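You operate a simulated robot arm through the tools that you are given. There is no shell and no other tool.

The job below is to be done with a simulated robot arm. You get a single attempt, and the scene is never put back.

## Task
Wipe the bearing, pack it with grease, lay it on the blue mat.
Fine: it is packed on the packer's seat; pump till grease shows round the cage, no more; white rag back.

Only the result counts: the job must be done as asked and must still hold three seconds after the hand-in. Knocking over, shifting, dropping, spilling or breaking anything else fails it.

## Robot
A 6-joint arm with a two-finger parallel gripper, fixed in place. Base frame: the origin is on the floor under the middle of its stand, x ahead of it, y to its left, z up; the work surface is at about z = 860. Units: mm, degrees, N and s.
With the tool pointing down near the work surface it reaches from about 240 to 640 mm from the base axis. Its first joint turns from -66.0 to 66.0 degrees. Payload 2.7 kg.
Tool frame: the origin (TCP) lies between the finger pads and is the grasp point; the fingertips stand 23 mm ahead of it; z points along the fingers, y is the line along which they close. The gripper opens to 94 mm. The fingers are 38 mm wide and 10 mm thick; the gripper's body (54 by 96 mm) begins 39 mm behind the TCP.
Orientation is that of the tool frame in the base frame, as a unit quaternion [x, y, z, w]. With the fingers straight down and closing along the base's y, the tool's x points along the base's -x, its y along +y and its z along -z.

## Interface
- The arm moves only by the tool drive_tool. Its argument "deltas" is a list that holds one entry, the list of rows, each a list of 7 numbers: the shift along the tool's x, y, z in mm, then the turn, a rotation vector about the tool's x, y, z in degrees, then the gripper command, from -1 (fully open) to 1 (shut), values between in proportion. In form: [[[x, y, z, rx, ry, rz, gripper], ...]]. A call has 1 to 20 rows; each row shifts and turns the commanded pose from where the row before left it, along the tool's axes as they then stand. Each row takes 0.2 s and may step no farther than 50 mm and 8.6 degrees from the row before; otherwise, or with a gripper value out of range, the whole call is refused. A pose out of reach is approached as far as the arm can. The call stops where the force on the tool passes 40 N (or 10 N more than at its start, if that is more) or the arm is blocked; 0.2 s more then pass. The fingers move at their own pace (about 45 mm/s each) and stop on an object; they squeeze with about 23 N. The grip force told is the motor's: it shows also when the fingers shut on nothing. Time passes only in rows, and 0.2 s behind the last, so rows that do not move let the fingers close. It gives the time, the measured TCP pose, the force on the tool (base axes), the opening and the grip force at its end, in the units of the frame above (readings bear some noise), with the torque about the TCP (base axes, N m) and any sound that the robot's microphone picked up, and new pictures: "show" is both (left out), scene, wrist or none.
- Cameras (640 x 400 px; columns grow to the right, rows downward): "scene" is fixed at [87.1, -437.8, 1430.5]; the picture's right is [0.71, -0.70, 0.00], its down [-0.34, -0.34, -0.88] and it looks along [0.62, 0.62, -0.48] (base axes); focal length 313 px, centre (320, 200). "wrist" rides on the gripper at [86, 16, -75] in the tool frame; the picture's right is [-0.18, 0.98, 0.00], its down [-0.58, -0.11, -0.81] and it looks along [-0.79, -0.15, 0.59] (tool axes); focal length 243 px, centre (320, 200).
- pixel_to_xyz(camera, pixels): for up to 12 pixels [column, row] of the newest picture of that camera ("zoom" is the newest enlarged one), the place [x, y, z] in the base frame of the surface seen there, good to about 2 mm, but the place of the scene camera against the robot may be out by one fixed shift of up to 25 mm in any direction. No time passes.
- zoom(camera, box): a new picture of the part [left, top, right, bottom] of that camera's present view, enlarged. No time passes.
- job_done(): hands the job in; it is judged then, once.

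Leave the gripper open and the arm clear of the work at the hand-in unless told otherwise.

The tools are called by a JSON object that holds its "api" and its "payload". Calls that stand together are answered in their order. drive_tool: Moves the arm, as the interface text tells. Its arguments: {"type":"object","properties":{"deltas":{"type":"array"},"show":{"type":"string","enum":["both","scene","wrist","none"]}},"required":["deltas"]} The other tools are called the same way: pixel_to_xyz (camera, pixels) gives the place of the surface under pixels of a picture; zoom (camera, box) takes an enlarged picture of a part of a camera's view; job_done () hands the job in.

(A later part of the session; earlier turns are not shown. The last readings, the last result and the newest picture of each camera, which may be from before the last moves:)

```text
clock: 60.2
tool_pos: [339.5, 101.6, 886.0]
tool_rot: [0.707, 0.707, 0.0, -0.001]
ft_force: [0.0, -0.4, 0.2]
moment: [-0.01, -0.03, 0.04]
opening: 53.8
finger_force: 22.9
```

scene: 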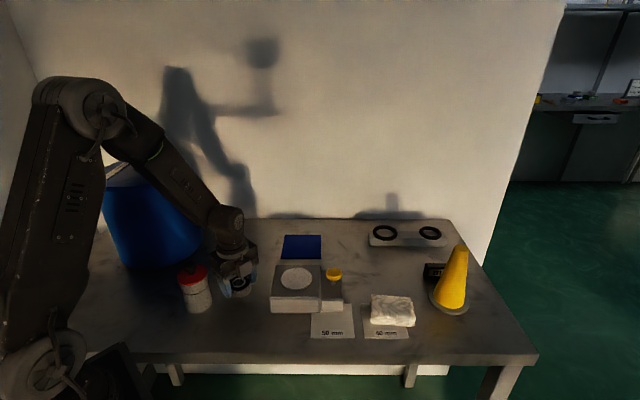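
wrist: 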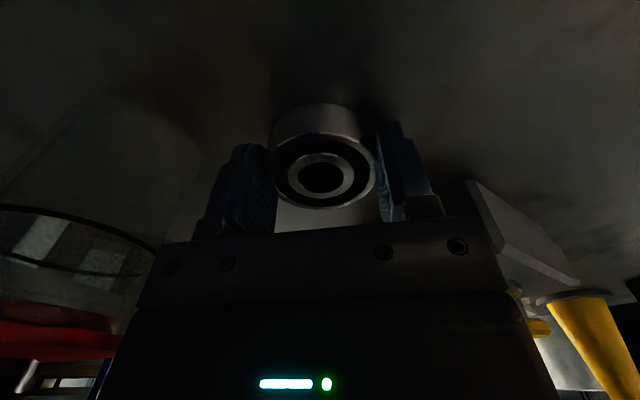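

The bearing is gripped at 53.8 mm. I'll lift slowly to begin with, then to about z 990.

{"api": "drive_tool", "payload": {"deltas": [[[0, 0, -2, 0, 0, 0, 1], [0, 0, -4, 0, 0, 0, 1], [0, 0, -8, 0, 0, 0, 1], [0, 0, -15, 0, 0, 0, 1], [0, 0, -20, 0, 0, 0, 1], [0, 0, -25, 0, 0, 0, 1], [0, 0, -20, 0, 0, 0, 1], [0, 0, -10, 0, 0, 0, 1], [0, 0, 0, 0, 0, 0, 1]]]}}

```text
clock: 62.2
tool_pos: [338.7, 101.4, 990.9]
tool_rot: [0.707, 0.707, 0.0, -0.001]
ft_force: [0.6, -0.1, -1.3]
moment: [0.02, -0.02, 0.01]
opening: 53.6
finger_force: 22.3
```

scene: 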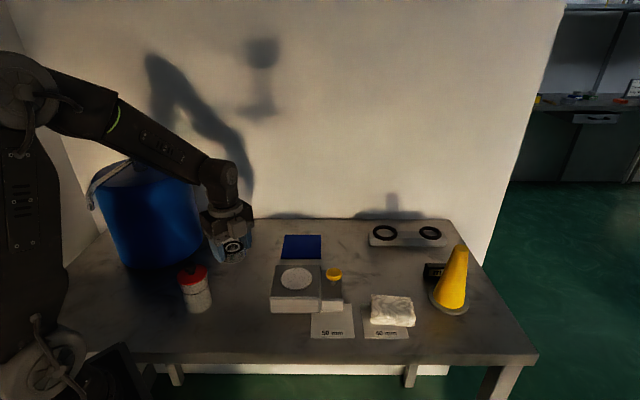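
wrist: 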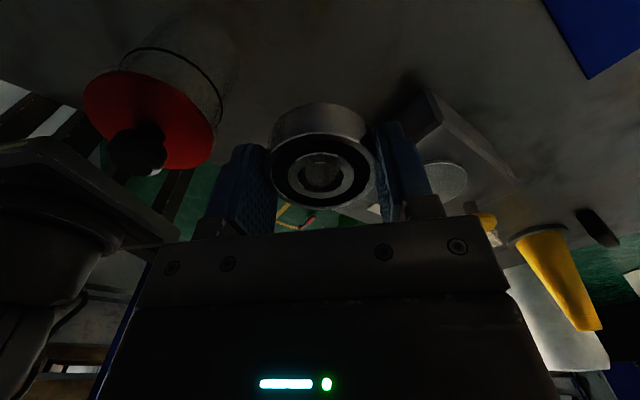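

The bearing is held. I'll carry it level to above the packer's seat.

{"api": "drive_tool", "payload": {"deltas": [[[-13, 10, 0, 0, 0, 0, 1], [-22, 16, 0, 0, 0, 0, 1], [-22, 16, 0, 0, 0, 0, 1], [-22, 16, 0, 0, 0, 0, 1], [-20, 15, 0, 0, 0, 0, 1], [-14, 11.5, 0, 0, 0, 0, 1], [0, 0, 0, 0, 0, 0, 1]]]}}

{"api": "zoom", "payload": {"camera": "wrist", "box": [200, 0, 440, 220]}}

```text
clock: 63.8
tool_pos: [424.5, -12.8, 990.2]
tool_rot: [0.707, 0.707, 0.0, 0.0]
ft_force: [0.1, 0.4, -1.8]
moment: [-0.02, -0.01, 0.06]
opening: 53.7
finger_force: 23.5
```

scene: 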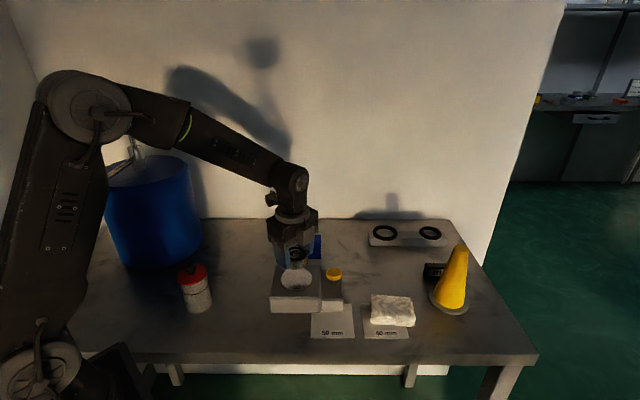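
wrist: 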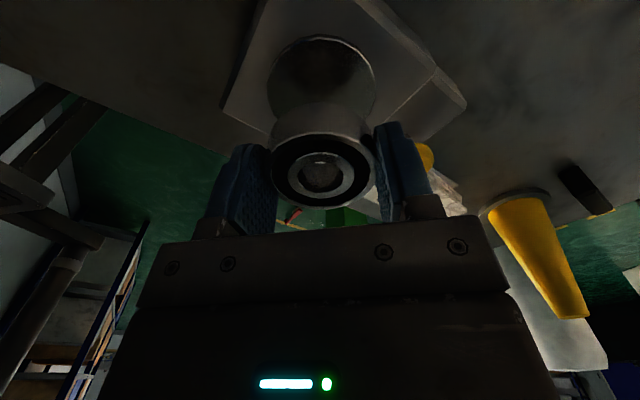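

```text
1.82 times, centred on (320, 110) of wrist
```

zoom: 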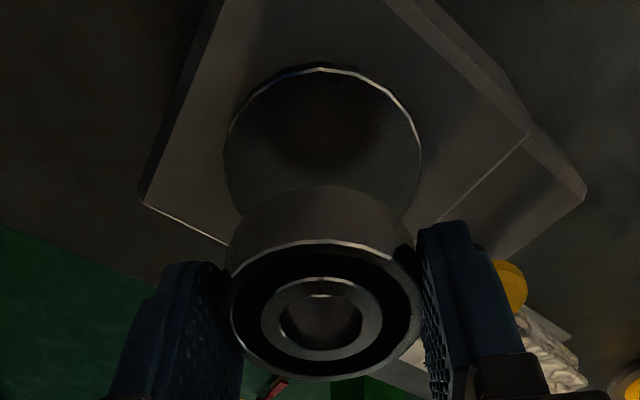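

The seat shows behind the bearing, centred on column 322. I'll check the seat rim against the bearing with direct measurements.

{"api": "pixel_to_xyz", "payload": {"camera": "wrist", "pixels": [[321, 38], [269, 80], [374, 82], [280, 55], [363, 55], [300, 42], [345, 42], [275, 100], [372, 100], [320, 70], [426, 155], [320, 130]]}}

```text
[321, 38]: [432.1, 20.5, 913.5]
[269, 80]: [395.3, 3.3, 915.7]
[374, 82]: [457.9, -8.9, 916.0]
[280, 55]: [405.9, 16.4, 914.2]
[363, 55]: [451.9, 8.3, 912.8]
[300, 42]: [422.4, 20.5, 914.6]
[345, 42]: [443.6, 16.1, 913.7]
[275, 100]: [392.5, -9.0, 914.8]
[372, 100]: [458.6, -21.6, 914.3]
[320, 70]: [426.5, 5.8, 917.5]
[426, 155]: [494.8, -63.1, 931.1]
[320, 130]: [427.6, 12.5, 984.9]
```

The circle fit puts the seat's centre at (425,-13), and the hand is at (424.5,-12.8), which is good. I'll lower to about z 946, then creep down to contact.

{"api": "drive_tool", "payload": {"deltas": [[[0, 0.4, 12, 0, 0, 0, 1], [0, 0, 15, 0, 0, 0, 1], [0, 0, 10, 0, 0, 0, 1], [0, 0, 5, 0, 0, 0, 1], [0, 0, 2, 0, 0, 0, 1], [0, 0, 0, 0, 0, 0, 1]]]}}

{"api": "zoom", "payload": {"camera": "scene", "box": [250, 240, 360, 320]}}

```text
clock: 65.2
tool_pos: [424.4, -11.5, 946.0]
tool_rot: [0.707, 0.707, -0.001, 0.0]
ft_force: [-0.4, -0.5, -1.9]
moment: [0.0, -0.06, 0.01]
opening: 53.8
finger_force: 23.3
```

scene: 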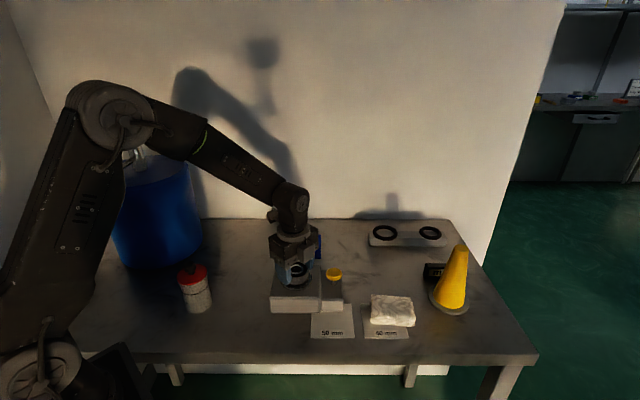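
wrist: 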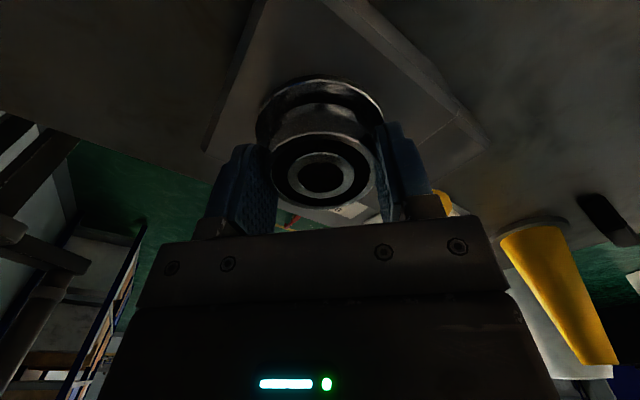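

```text
5.00 times, centred on (305, 280) of scene
```

zoom: 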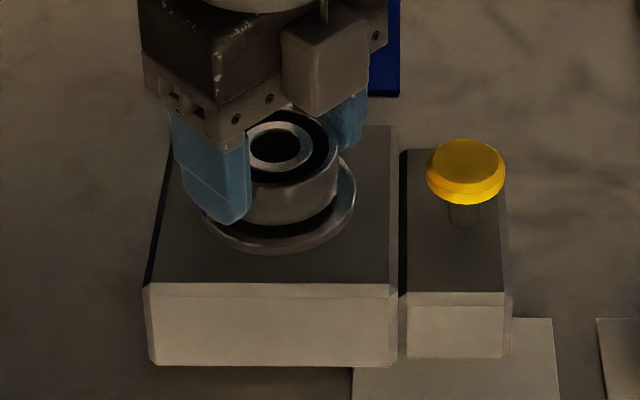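

The bearing hovers over the seat, well centred. I'll creep down 1 mm at a time until the force shows contact.

{"api": "drive_tool", "payload": {"deltas": [[[0, 0, 2, 0, 0, 0, 1], [0, 0, 1, 0, 0, 0, 1], [0, 0, 0, 0, 0, 0, 1]]], "show": "none"}}

{"api": "drive_tool", "payload": {"deltas": [[[0, 0, 1, 0, 0, 0, 1], [0, 0, 0, 0, 0, 0, 1]]], "show": "none"}}

```text
clock: 66.0
tool_pos: [424.4, -11.9, 944.0]
tool_rot: [0.707, 0.707, 0.0, 0.0]
ft_force: [-0.4, 0.0, -1.7]
moment: [0.0, -0.01, -0.03]
opening: 53.9
finger_force: 23.1
```

```text
clock: 66.6
tool_pos: [424.0, -11.6, 942.1]
tool_rot: [0.707, 0.707, 0.0, 0.001]
ft_force: [-1.6, 0.5, 2.0]
moment: [0.02, 0.06, -0.02]
opening: 53.8
finger_force: 23.1
```

Contact: the force went from -1.7 to +2.0 N at z 942. I'll open the fingers to about 72 mm to release.

{"api": "drive_tool", "payload": {"deltas": [[[0, 0, 0, 0, 0, 0, 0], [0, 0, 0, 0, 0, 0, -0.3], [0, 0, 0, 0, 0, 0, -0.55], [0, 0, 0, 0, 0, 0, -0.55]]]}}

{"api": "zoom", "payload": {"camera": "scene", "box": [250, 240, 360, 320]}}

```text
clock: 67.6
tool_pos: [425.3, -11.7, 942.8]
tool_rot: [0.707, 0.707, 0.0, 0.0]
ft_force: [0.1, -0.4, -0.1]
moment: [0.02, -0.02, -0.01]
opening: 72.8
finger_force: 0.1
```

scene: 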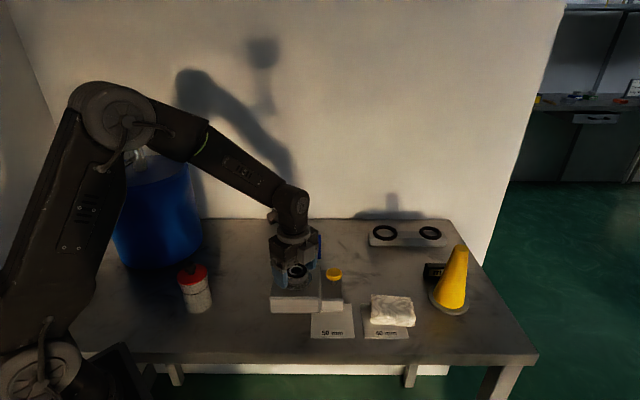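
wrist: 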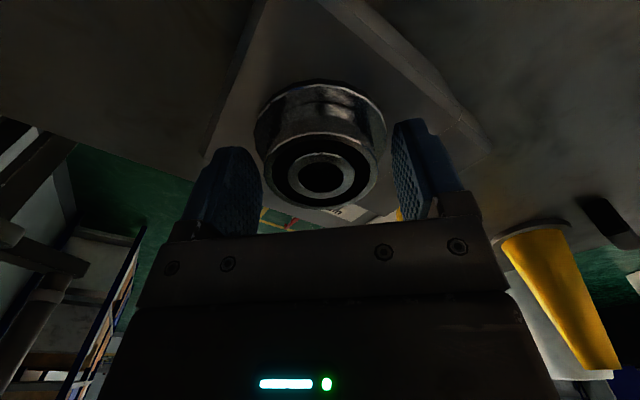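

```text
5.00 times, centred on (305, 280) of scene
```

zoom: 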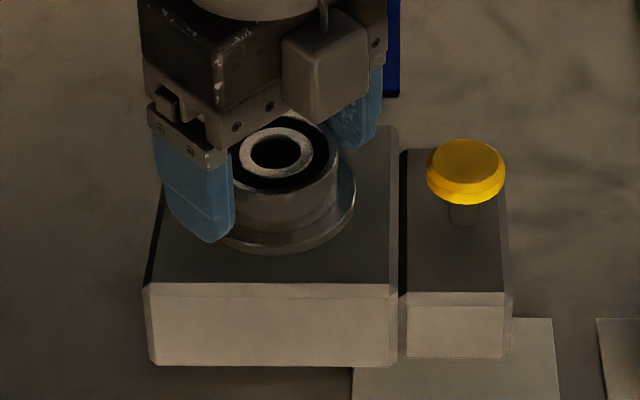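

The bearing sits flat on the seat. I'll raise straight up to about z 1005 and take a reference look at the bearing before pumping.

{"api": "drive_tool", "payload": {"deltas": [[[0, 0, -8, 0, 0, 0, -0.55], [0, 0, -20, 0, 0, 0, -0.55], [0, 0, -35, 0, 0, 0, -0.55], [0, 0, 0, 0, 0, 0, -0.55]]]}}

{"api": "zoom", "payload": {"camera": "wrist", "box": [250, 20, 400, 170]}}

{"api": "zoom", "payload": {"camera": "scene", "box": [270, 255, 350, 305]}}

```text
clock: 68.6
tool_pos: [424.1, -12.0, 1005.4]
tool_rot: [0.707, 0.707, 0.0, 0.0]
ft_force: [-0.1, -0.4, -0.7]
moment: [0.01, 0.0, 0.02]
opening: 73.1
finger_force: 0.1
```

scene: 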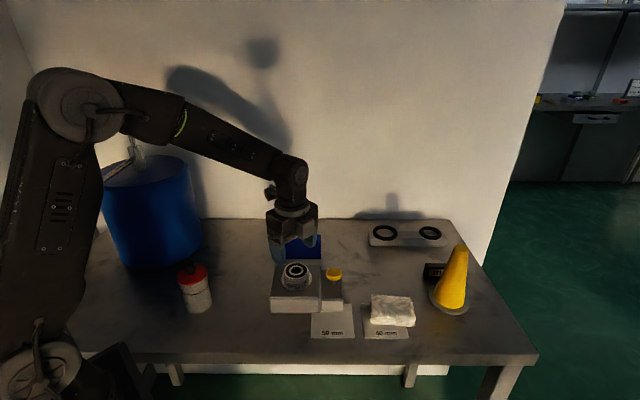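
wrist: 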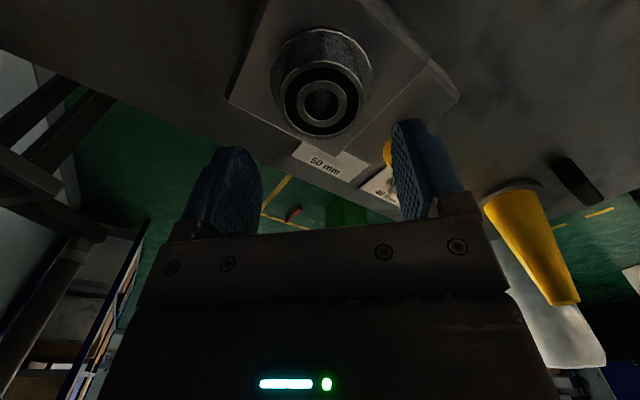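

```text
2.67 times, centred on (325, 95) of wrist
```

zoom: 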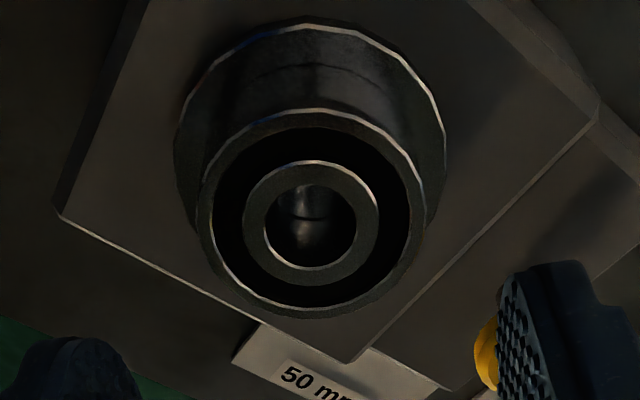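

```text
8.00 times, centred on (310, 280) of scene
```

zoom: 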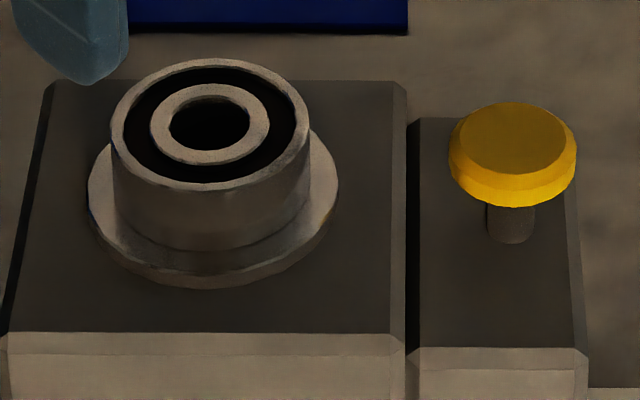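

The reference shows a black gap between the rings, with no grease. Now I'll measure the yellow plunger's top carefully.

{"api": "pixel_to_xyz", "payload": {"camera": "zoom", "pixels": [[464, 138], [562, 138], [513, 106], [513, 170], [480, 118], [546, 160], [480, 160], [546, 118], [513, 138], [510, 225], [200, 125], [136, 125]]}}

```text
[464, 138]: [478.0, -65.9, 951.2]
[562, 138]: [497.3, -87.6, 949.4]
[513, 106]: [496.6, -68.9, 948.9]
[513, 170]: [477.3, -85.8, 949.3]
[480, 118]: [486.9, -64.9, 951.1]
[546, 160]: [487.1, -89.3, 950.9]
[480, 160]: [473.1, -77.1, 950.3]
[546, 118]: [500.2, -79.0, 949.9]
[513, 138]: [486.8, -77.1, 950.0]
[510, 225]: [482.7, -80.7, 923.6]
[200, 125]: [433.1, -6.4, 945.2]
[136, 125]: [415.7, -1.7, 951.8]
```

The plunger's top centre is at about (483.8,-71.7,932). I'll move over it at z 1005 while closing the fingers.

{"api": "drive_tool", "payload": {"deltas": [[[-20, 20, 0, 0, 0, 0, 0.5], [-20, 20, 0, 0, 0, 0, 1], [-19.7, 19.7, 0, 0, 0, 0, 1], [0, 0, 0, 0, 0, 0, 1], [0, 0, 0, 0, 0, 0, 1], [0, 0, 0, 0, 0, 0, 1]]]}}

{"api": "zoom", "payload": {"camera": "wrist", "box": [240, 0, 400, 150]}}

{"api": "zoom", "payload": {"camera": "scene", "box": [260, 220, 380, 310]}}

```text
clock: 70.0
tool_pos: [484.1, -71.6, 1005.7]
tool_rot: [0.707, 0.707, 0.0, 0.0]
ft_force: [0.4, -1.1, -0.1]
moment: [0.01, 0.01, -0.02]
opening: 0.0
finger_force: 23.4
```

scene: 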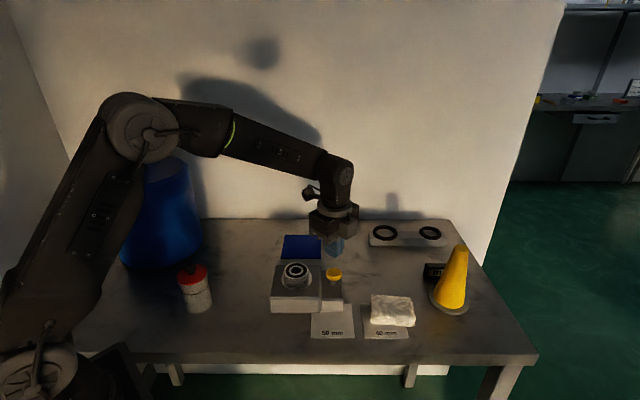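
wrist: 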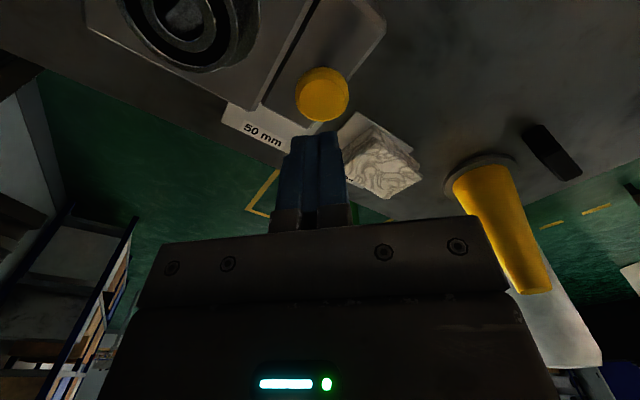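

```text
2.67 times, centred on (320, 75) of wrist
```

zoom: 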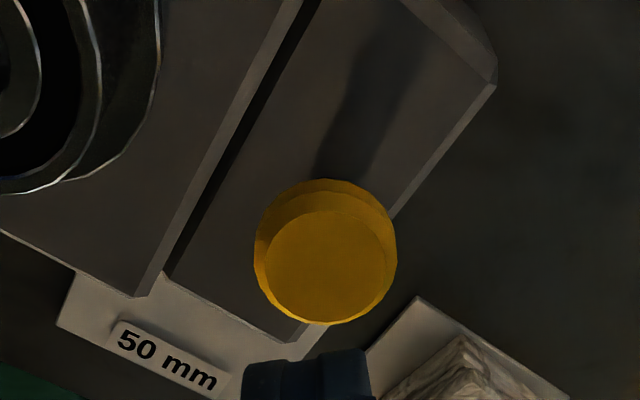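

```text
4.44 times, centred on (320, 265) of scene
```

zoom: 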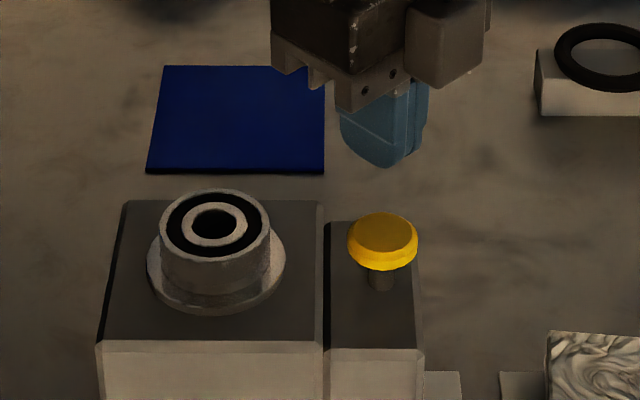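

The plunger top is at (322,99) in the wrist picture. I'll verify its centre.

{"api": "pixel_to_xyz", "payload": {"camera": "wrist", "pixels": [[322, 99], [302, 99], [342, 99], [322, 84], [322, 114], [190, 20], [205, 65]]}}

```text
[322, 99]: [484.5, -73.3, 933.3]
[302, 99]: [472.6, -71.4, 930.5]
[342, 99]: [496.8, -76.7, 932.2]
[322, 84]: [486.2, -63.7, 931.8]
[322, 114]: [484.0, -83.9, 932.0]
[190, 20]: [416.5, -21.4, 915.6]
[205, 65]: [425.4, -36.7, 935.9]
```

The plunger's centre is (484.8,-73.7), top at 932. I'll correct by 2 mm and lower the closed fingertips to just above it, TCP z of about 958.

{"api": "drive_tool", "payload": {"deltas": [[[-2, 0.7, 20, 0, 0, 0, 1], [0, 0, 18, 0, 0, 0, 1], [0, 0, 9, 0, 0, 0, 1], [0, 0, 0, 0, 0, 0, 1]]]}}

{"api": "zoom", "payload": {"camera": "scene", "box": [270, 230, 370, 310]}}

```text
clock: 71.0
tool_pos: [483.3, -73.9, 958.3]
tool_rot: [0.707, 0.707, 0.0, 0.001]
ft_force: [0.0, -0.4, 0.7]
moment: [0.03, 0.0, 0.0]
opening: 0.0
finger_force: 22.9
```

scene: 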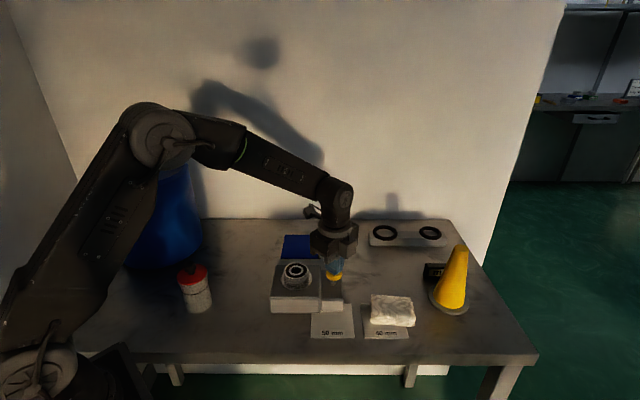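
wrist: 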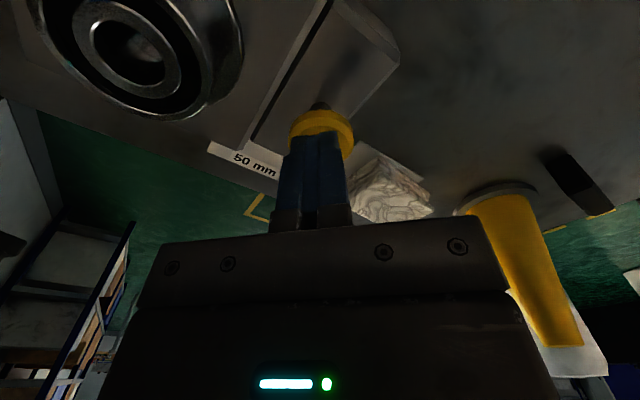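

```text
5.00 times, centred on (320, 270) of scene
```

zoom: 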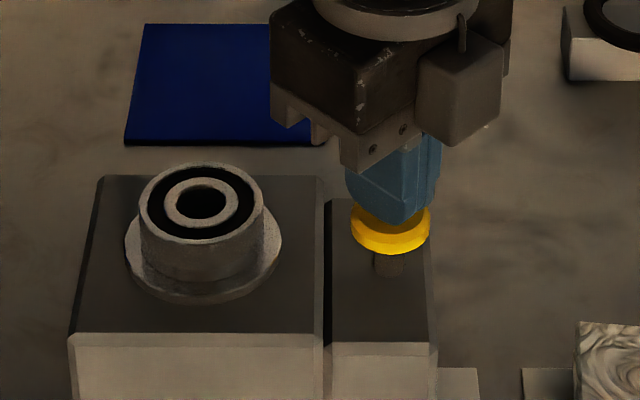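

The tips are just above the plunger, and the bearing stays visible at (295,270) in the scene. I'll press down in small steps and read the force and sound.

{"api": "drive_tool", "payload": {"deltas": [[[0, 0, 2, 0, 0, 0, 1], [0, 0, 2, 0, 0, 0, 1], [0, 0, 1, 0, 0, 0, 1], [0, 0, 0, 0, 0, 0, 1]]], "show": "scene"}}

```text
clock: 72.0
tool_pos: [485.1, -74.3, 952.4]
tool_rot: [0.707, 0.707, 0.0, 0.0]
ft_force: [-0.2, 1.5, 2.4]
moment: [0.04, 0.02, 0.0]
opening: 0.0
finger_force: 23.0
```

scene: 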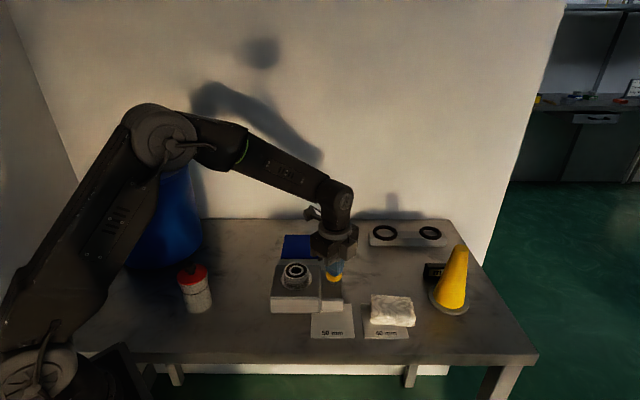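

There's light contact: 2.4 N at z 952.4. I'll press further, 2 mm per row.

{"api": "drive_tool", "payload": {"deltas": [[[0, 0, 2, 0, 0, 0, 1], [0, 0, 2, 0, 0, 0, 1], [0, 0, 0, 0, 0, 0, 1]]], "show": "scene"}}

{"api": "zoom", "payload": {"camera": "scene", "box": [270, 230, 370, 310]}}

```text
clock: 72.8
tool_pos: [484.4, -73.0, 948.3]
tool_rot: [0.707, 0.707, -0.001, -0.001]
ft_force: [-0.6, -2.0, 4.5]
moment: [0.0, 0.03, 0.01]
opening: 0.0
finger_force: 22.7
```

scene: 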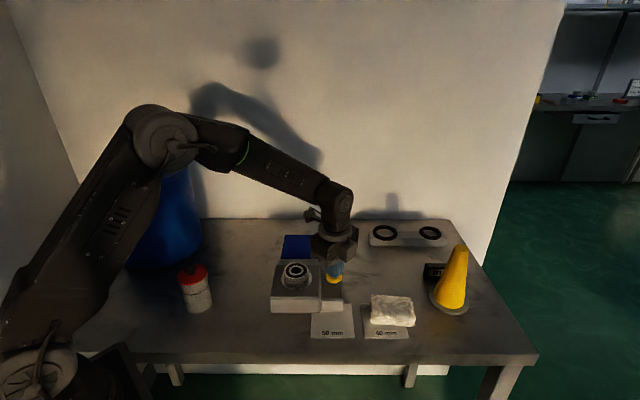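

```text
5.00 times, centred on (320, 270) of scene
```

zoom: 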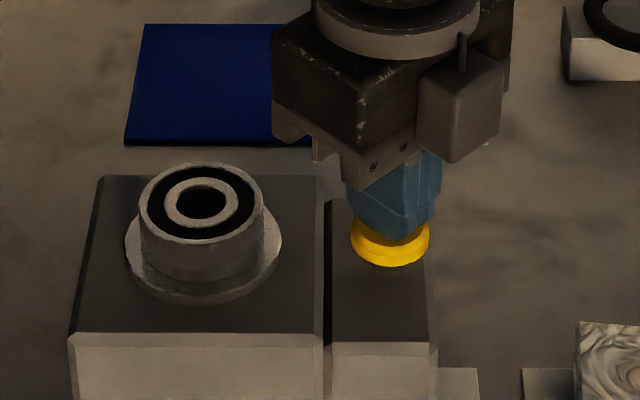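

The plunger yields against a soft spring (4.5 N). No sound yet and no change at the bearing. I'll continue down.

{"api": "drive_tool", "payload": {"deltas": [[[0, 0, 2, 0, 0, 0, 1], [0, 0, 2, 0, 0, 0, 1], [0, 0, 0, 0, 0, 0, 1]]], "show": "scene"}}

{"api": "zoom", "payload": {"camera": "scene", "box": [270, 230, 370, 310]}}

```text
clock: 73.6
tool_pos: [484.4, -72.3, 945.8]
tool_rot: [0.706, 0.708, 0.0, 0.0]
ft_force: [-0.1, -2.5, 4.7]
moment: [-0.05, 0.01, 0.0]
opening: 0.0
finger_force: 23.2
heard: click
```

scene: 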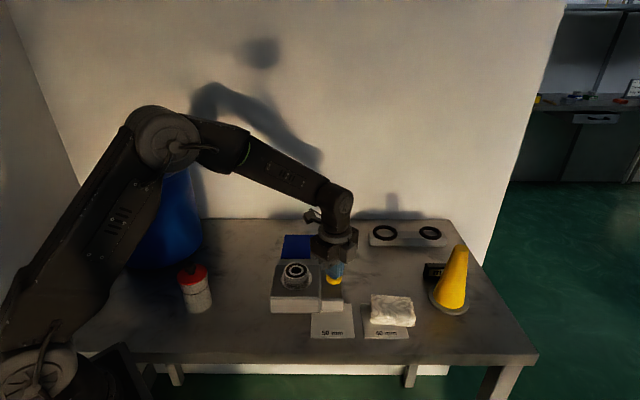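

```text
5.00 times, centred on (320, 270) of scene
```

zoom: 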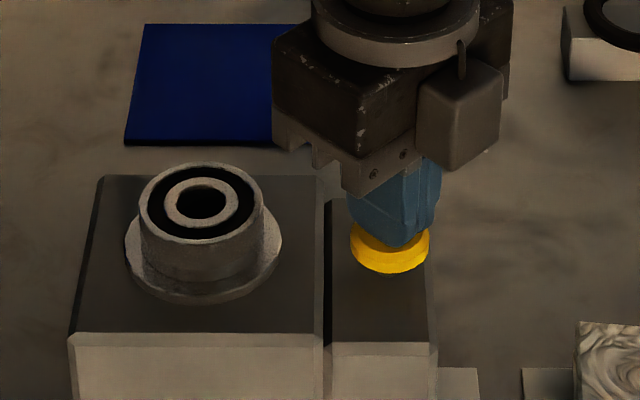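

I heard a click at z 945.8, so one pump stroke is done. I'll raise to let the plunger return, then look at the bearing.

{"api": "drive_tool", "payload": {"deltas": [[[0, 0, -5, 0, 0, 0, 1], [0, 0, -7, 0, 0, 0, 1], [0, 0, -6, 0, 0, 0, 1], [0, 0, 0, 0, 0, 0, 1], [0, 0, 0, 0, 0, 0, 1]]]}}

{"api": "zoom", "payload": {"camera": "scene", "box": [270, 230, 370, 310]}}

{"api": "zoom", "payload": {"camera": "wrist", "box": [20, 0, 260, 130]}}

{"api": "zoom", "payload": {"camera": "scene", "box": [276, 255, 326, 295]}}

```text
clock: 74.8
tool_pos: [483.7, -73.5, 962.0]
tool_rot: [0.707, 0.707, 0.0, 0.0]
ft_force: [-1.2, 0.0, 0.6]
moment: [0.0, 0.03, 0.04]
opening: 0.1
finger_force: 23.2
```

scene: 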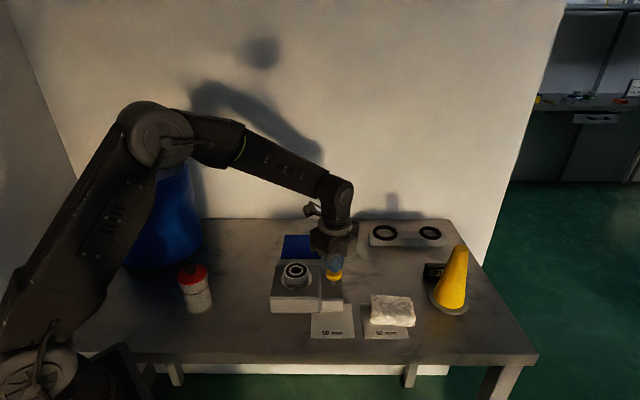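
wrist: 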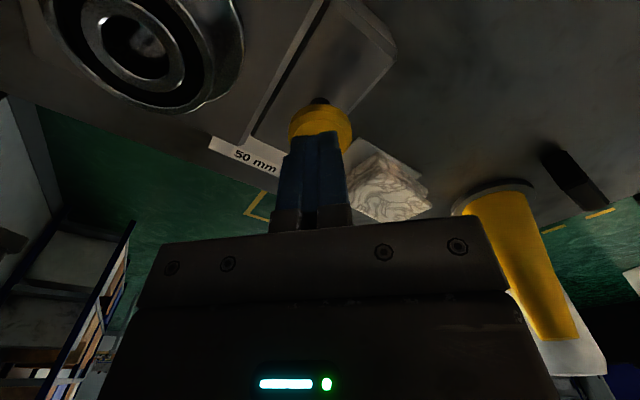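

```text
5.00 times, centred on (320, 270) of scene
```

zoom: 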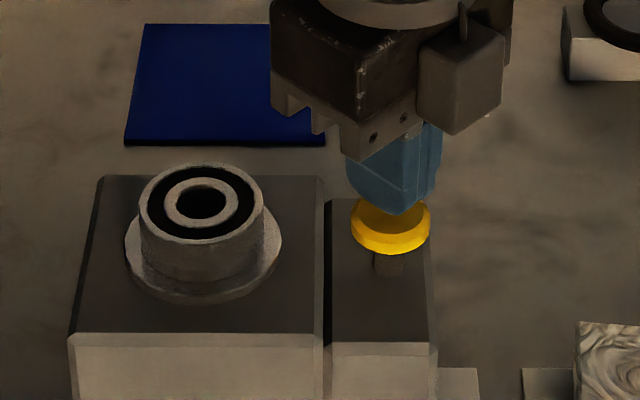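

```text
2.67 times, centred on (140, 65) of wrist
```

zoom: 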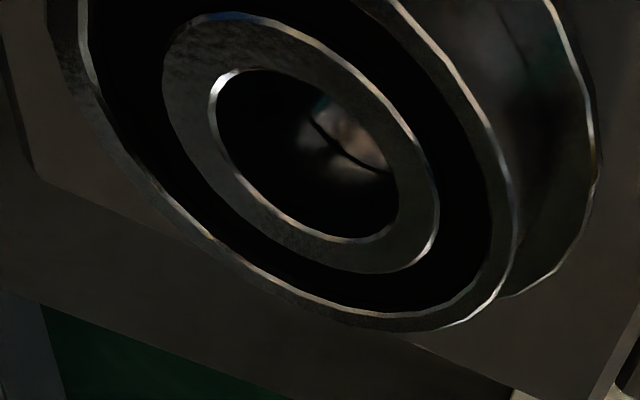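

```text
10.00 times, centred on (301, 275) of scene
```

zoom: 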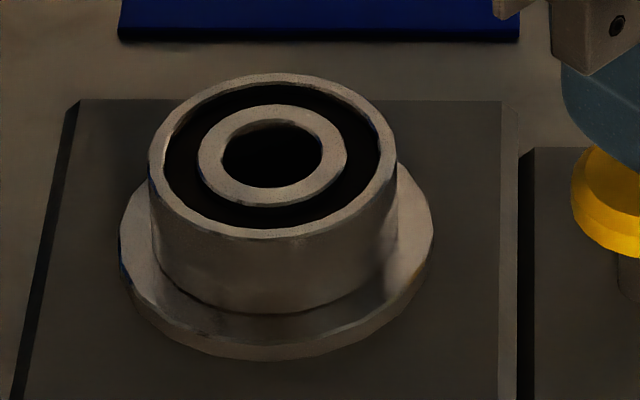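

No grease is showing yet and the gap is still black. I'll wait a moment in case it rises slowly, then look again before the next stroke.

{"api": "drive_tool", "payload": {"deltas": [[[0, 0, 0, 0, 0, 0, 1], [0, 0, 0, 0, 0, 0, 1], [0, 0, 0, 0, 0, 0, 1], [0, 0, 0, 0, 0, 0, 1], [0, 0, 0, 0, 0, 0, 1], [0, 0, 0, 0, 0, 0, 1], [0, 0, 0, 0, 0, 0, 1], [0, 0, 0, 0, 0, 0, 1]]], "show": "scene"}}

{"api": "zoom", "payload": {"camera": "scene", "box": [276, 255, 326, 295]}}

```text
clock: 76.6
tool_pos: [485.8, -72.8, 962.8]
tool_rot: [0.707, 0.707, 0.0, 0.0]
ft_force: [0.1, -0.3, -0.3]
moment: [0.02, 0.02, -0.01]
opening: 0.0
finger_force: 22.7
```

scene: 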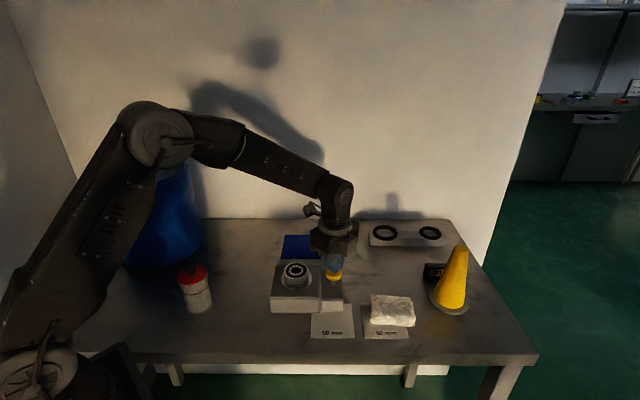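

```text
10.00 times, centred on (301, 275) of scene
```

zoom: 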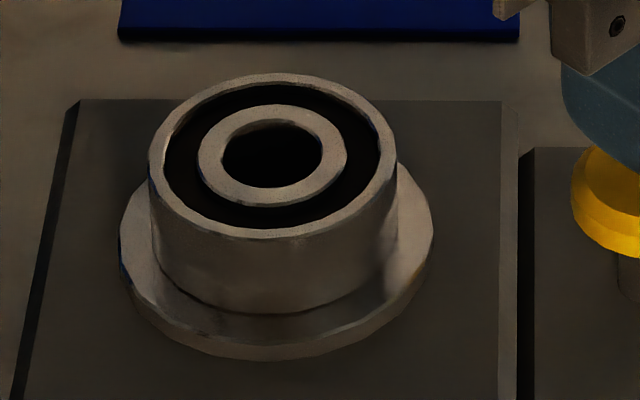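

Still no grease, so I'll do a second stroke: down to about 945, up to about 962, then look.

{"api": "drive_tool", "payload": {"deltas": [[[0, 0, 6, 0, 0, 0, 1], [0, 0, 4, 0, 0, 0, 1], [0, 0, 4, 0, 0, 0, 1], [0, 0, 3, 0, 0, 0, 1], [0, 0, 0, 0, 0, 0, 1]]], "show": "scene"}}

```text
clock: 77.8
tool_pos: [485.0, -72.2, 946.8]
tool_rot: [0.707, 0.707, 0.0, 0.0]
ft_force: [0.1, 1.6, 4.6]
moment: [0.07, 0.03, -0.03]
opening: 0.0
finger_force: 22.9
```

scene: 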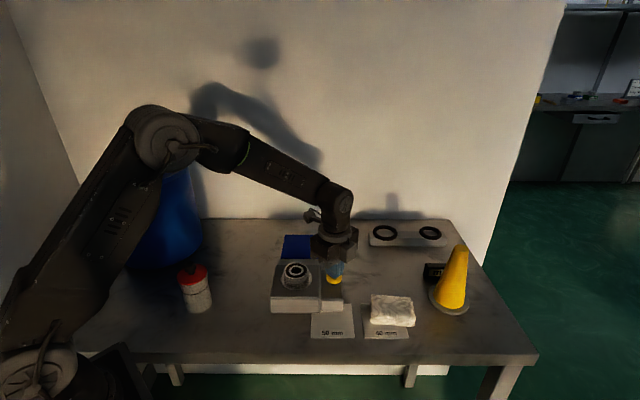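

No click yet at 946.8. I'll press 2 mm further.

{"api": "drive_tool", "payload": {"deltas": [[[0, 0, 2, 0, 0, 0, 1], [0, 0, 0, 0, 0, 0, 1]]], "show": "none"}}

```text
clock: 78.4
tool_pos: [485.4, -73.3, 944.2]
tool_rot: [0.707, 0.707, 0.0, 0.001]
ft_force: [2.5, 2.3, 4.6]
moment: [0.04, -0.06, 0.02]
opening: 0.1
finger_force: 22.9
heard: click
```

Second click. I'll raise, let the plunger return, and check the bearing.

{"api": "drive_tool", "payload": {"deltas": [[[0, 0, -6, 0, 0, 0, 1], [0, 0, -7, 0, 0, 0, 1], [0, 0, -5, 0, 0, 0, 1], [0, 0, 0, 0, 0, 0, 1], [0, 0, 0, 0, 0, 0, 1], [0, 0, 0, 0, 0, 0, 1]]]}}

{"api": "zoom", "payload": {"camera": "scene", "box": [276, 255, 326, 295]}}

{"api": "zoom", "payload": {"camera": "wrist", "box": [20, 0, 260, 130]}}

```text
clock: 79.8
tool_pos: [484.5, -74.5, 962.4]
tool_rot: [0.707, 0.707, 0.0, 0.0]
ft_force: [-0.1, -0.3, -0.1]
moment: [0.01, 0.04, 0.0]
opening: 0.1
finger_force: 23.3
```

scene: 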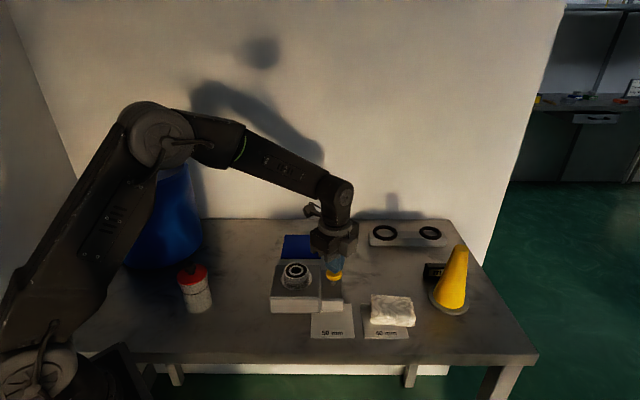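
wrist: 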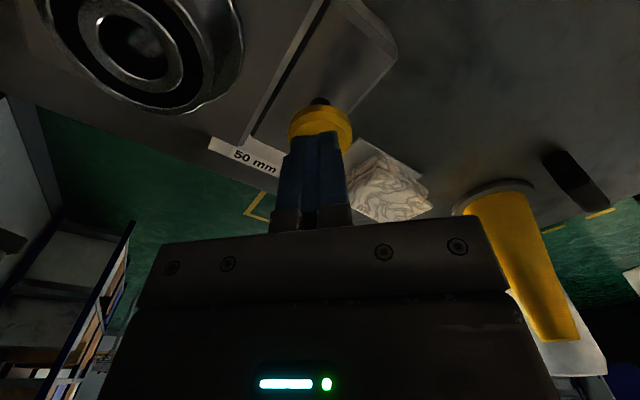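

```text
10.00 times, centred on (301, 275) of scene
```

zoom: 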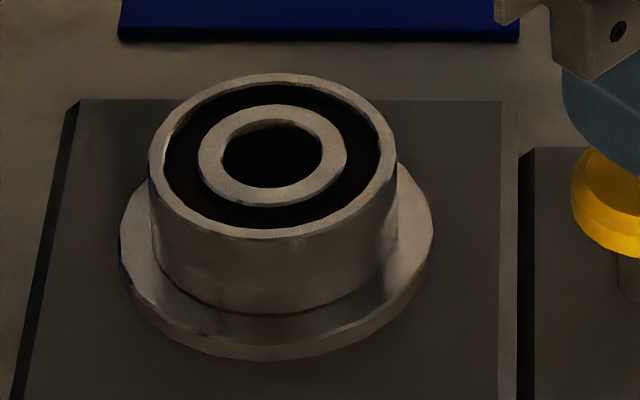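

```text
2.67 times, centred on (140, 65) of wrist
```

zoom: 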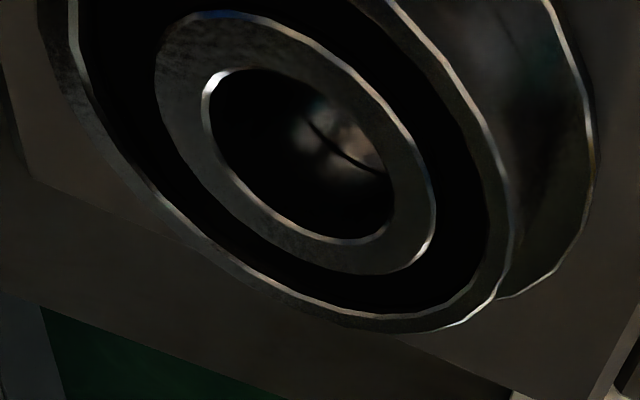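

Still black. As a second check I'll measure the depth of the gap, in case dark grease is hard to see.

{"api": "zoom", "payload": {"camera": "scene", "box": [276, 255, 326, 295]}}

{"api": "pixel_to_xyz", "payload": {"camera": "zoom", "pixels": [[182, 165], [362, 150], [270, 217], [320, 210], [215, 200], [270, 95], [345, 190], [200, 125], [272, 150], [160, 150], [225, 165], [385, 160]]}}

```text
10.00 times, centred on (301, 275) of scene
```

zoom: 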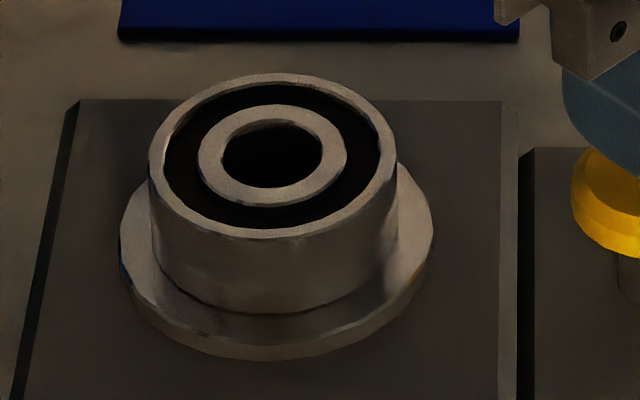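

```text
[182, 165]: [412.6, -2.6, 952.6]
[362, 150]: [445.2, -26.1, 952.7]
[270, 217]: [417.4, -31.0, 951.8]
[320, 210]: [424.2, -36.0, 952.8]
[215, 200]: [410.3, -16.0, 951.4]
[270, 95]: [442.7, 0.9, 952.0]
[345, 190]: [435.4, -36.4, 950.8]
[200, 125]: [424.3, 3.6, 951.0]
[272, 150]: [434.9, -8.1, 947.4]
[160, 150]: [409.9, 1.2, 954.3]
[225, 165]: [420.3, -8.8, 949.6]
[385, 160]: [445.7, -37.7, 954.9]
```

The gap reads about 2 mm below the ring faces, so it's the dark cage and not grease. I'll do a third stroke, going a little deeper (to about 944.5) so it clicks.

{"api": "drive_tool", "payload": {"deltas": [[[0, 0, 6, 0, 0, 0, 1], [0, 0, 5, 0, 0, 0, 1], [0, 0, 4, 0, 0, 0, 1], [0, 0, 3, 0, 0, 0, 1], [0, 0, 0, 0, 0, 0, 1]]], "show": "scene"}}

{"api": "zoom", "payload": {"camera": "scene", "box": [276, 255, 326, 295]}}

```text
clock: 81.0
tool_pos: [484.8, -73.3, 944.3]
tool_rot: [0.707, 0.707, 0.0, 0.0]
ft_force: [-1.4, -0.3, 6.0]
moment: [-0.01, 0.05, 0.01]
opening: 0.0
finger_force: 22.8
heard: click
```

scene: 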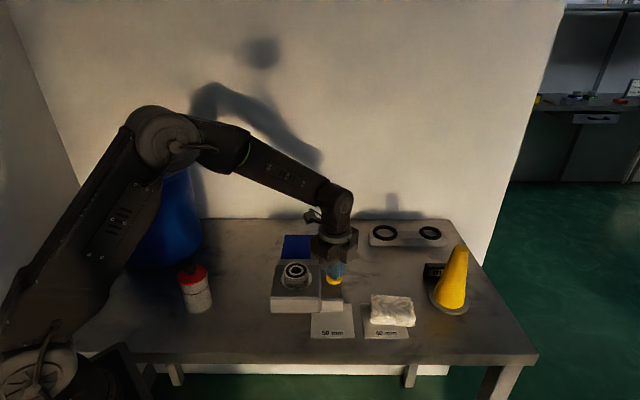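

```text
10.00 times, centred on (301, 275) of scene
```

zoom: 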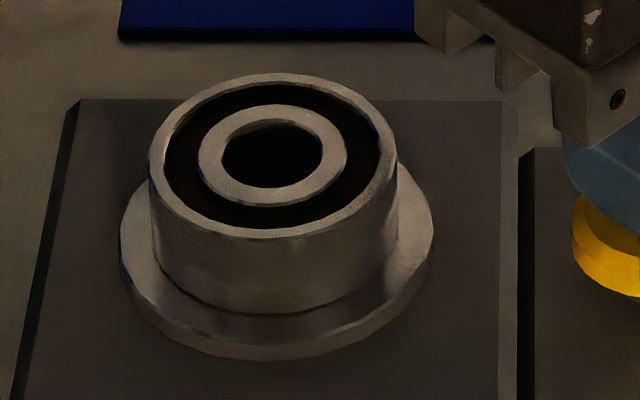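

Third click. I'll raise and check again.

{"api": "drive_tool", "payload": {"deltas": [[[0, 0, -6, 0, 0, 0, 1], [0, 0, -7, 0, 0, 0, 1], [0, 0, -5, 0, 0, 0, 1], [0, 0, 0, 0, 0, 0, 1], [0, 0, 0, 0, 0, 0, 1], [0, 0, 0, 0, 0, 0, 1]]]}}

{"api": "zoom", "payload": {"camera": "scene", "box": [276, 255, 326, 295]}}

{"api": "zoom", "payload": {"camera": "wrist", "box": [20, 0, 260, 130]}}

```text
clock: 82.4
tool_pos: [484.4, -74.0, 962.0]
tool_rot: [0.708, 0.707, 0.0, 0.0]
ft_force: [0.2, 0.2, -0.2]
moment: [0.02, -0.01, -0.01]
opening: 0.1
finger_force: 23.0
```

scene: 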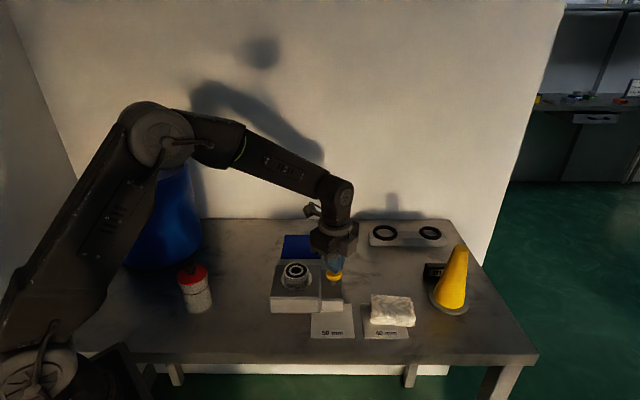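
wrist: 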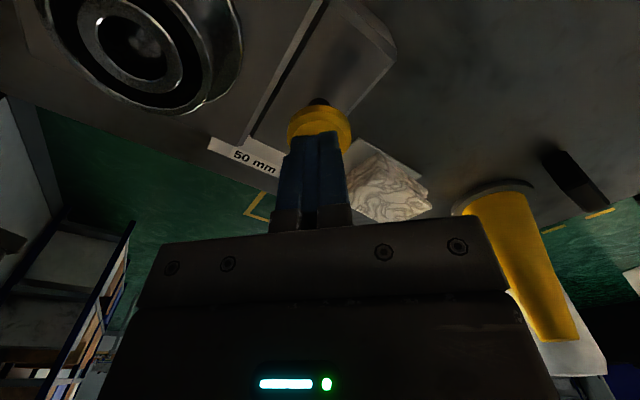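

```text
10.00 times, centred on (301, 275) of scene
```

zoom: 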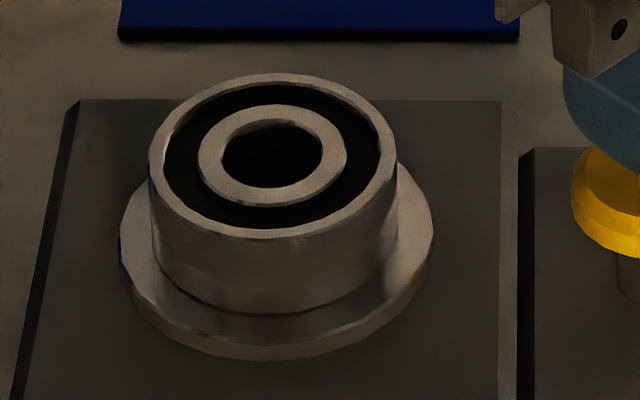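

```text
2.67 times, centred on (140, 65) of wrist
```

zoom: 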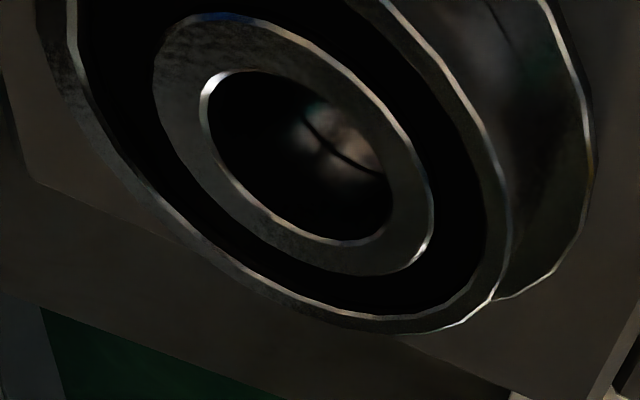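

Nothing yet after three strokes. I'll do a fourth, again checking right after.

{"api": "drive_tool", "payload": {"deltas": [[[0, 0, 6, 0, 0, 0, 1], [0, 0, 5, 0, 0, 0, 1], [0, 0, 4, 0, 0, 0, 1], [0, 0, 3, 0, 0, 0, 1], [0, 0, 0, 0, 0, 0, 1], [0, 0, -6, 0, 0, 0, 1], [0, 0, -7, 0, 0, 0, 1], [0, 0, -5, 0, 0, 0, 1], [0, 0, 0, 0, 0, 0, 1], [0, 0, 0, 0, 0, 0, 1], [0, 0, 0, 0, 0, 0, 1]]]}}

{"api": "zoom", "payload": {"camera": "scene", "box": [276, 255, 326, 295]}}

{"api": "zoom", "payload": {"camera": "wrist", "box": [20, 0, 260, 130]}}

```text
clock: 84.8
tool_pos: [485.4, -73.3, 962.1]
tool_rot: [0.708, 0.707, 0.0, 0.0]
ft_force: [0.5, -0.5, -0.3]
moment: [-0.02, 0.03, -0.01]
opening: 0.0
finger_force: 22.7
heard: click
```

scene: 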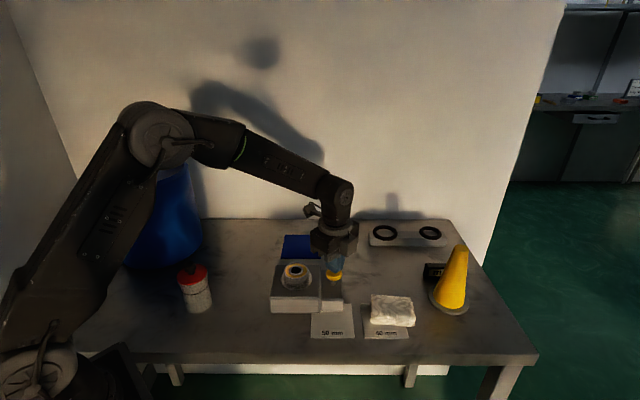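
wrist: 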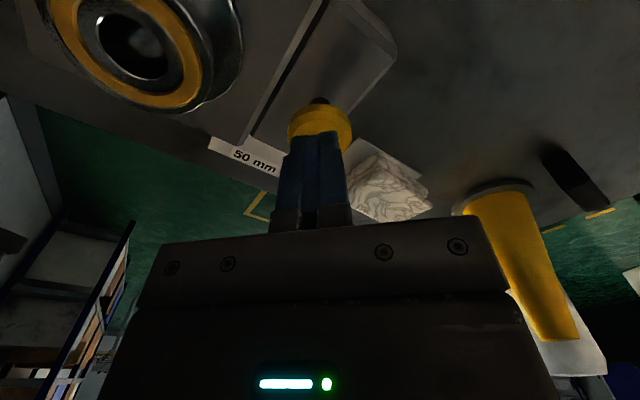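

```text
10.00 times, centred on (301, 275) of scene
```

zoom: 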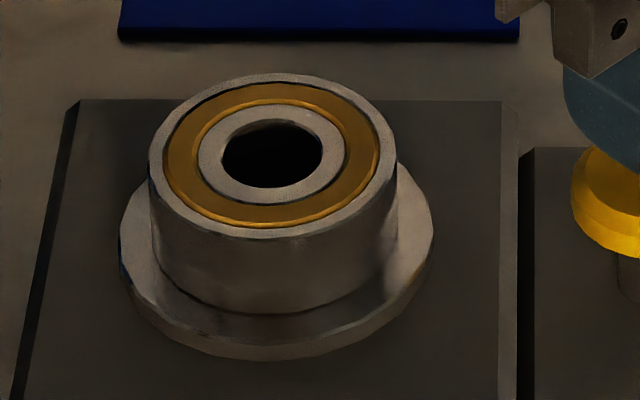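

```text
2.67 times, centred on (140, 65) of wrist
```

zoom: 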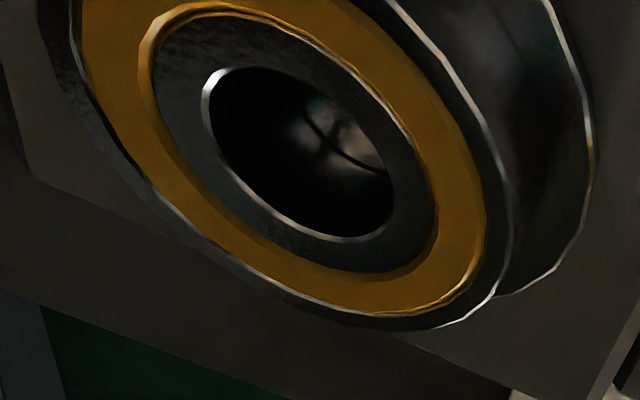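

After the fourth stroke, amber grease shows all round the cage. I'll stop pumping, raise clear of the plunger, move back above the bearing and reopen the fingers to about 74 mm.

{"api": "drive_tool", "payload": {"deltas": [[[0, 0, -20, 0, 0, 0, 1], [0, 0, -23, 0, 0, 0, 1], [20, -20, 0, 0, 0, 0, 0], [20, -20, 0, 0, 0, 0, -0.58], [20, -20, 0, 0, 0, 0, -0.58], [0, 0, 0, 0, 0, 0, -0.58], [0, 0, 0, 0, 0, 0, -0.58]]]}}

{"api": "zoom", "payload": {"camera": "wrist", "box": [250, 20, 400, 170]}}

```text
clock: 86.4
tool_pos: [424.1, -14.5, 1005.5]
tool_rot: [0.707, 0.707, 0.0, -0.001]
ft_force: [-0.6, 1.0, -0.1]
moment: [0.04, 0.02, 0.0]
opening: 74.1
finger_force: 0.1
```

scene: 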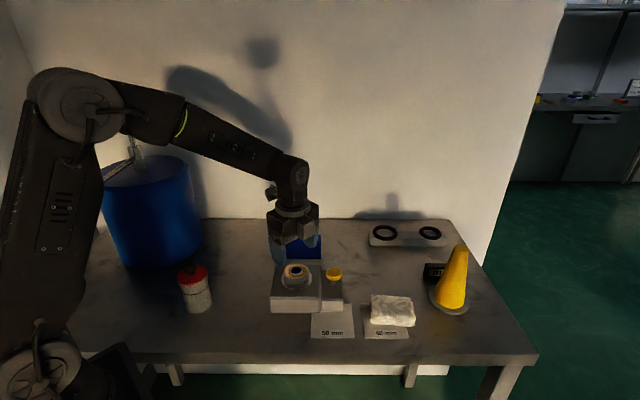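
wrist: 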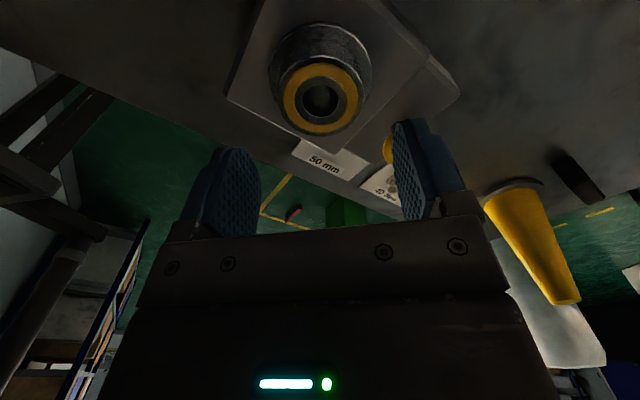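

```text
2.67 times, centred on (325, 95) of wrist
```

zoom: 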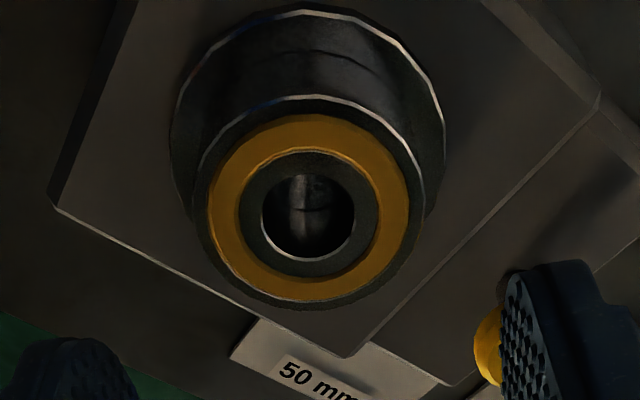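

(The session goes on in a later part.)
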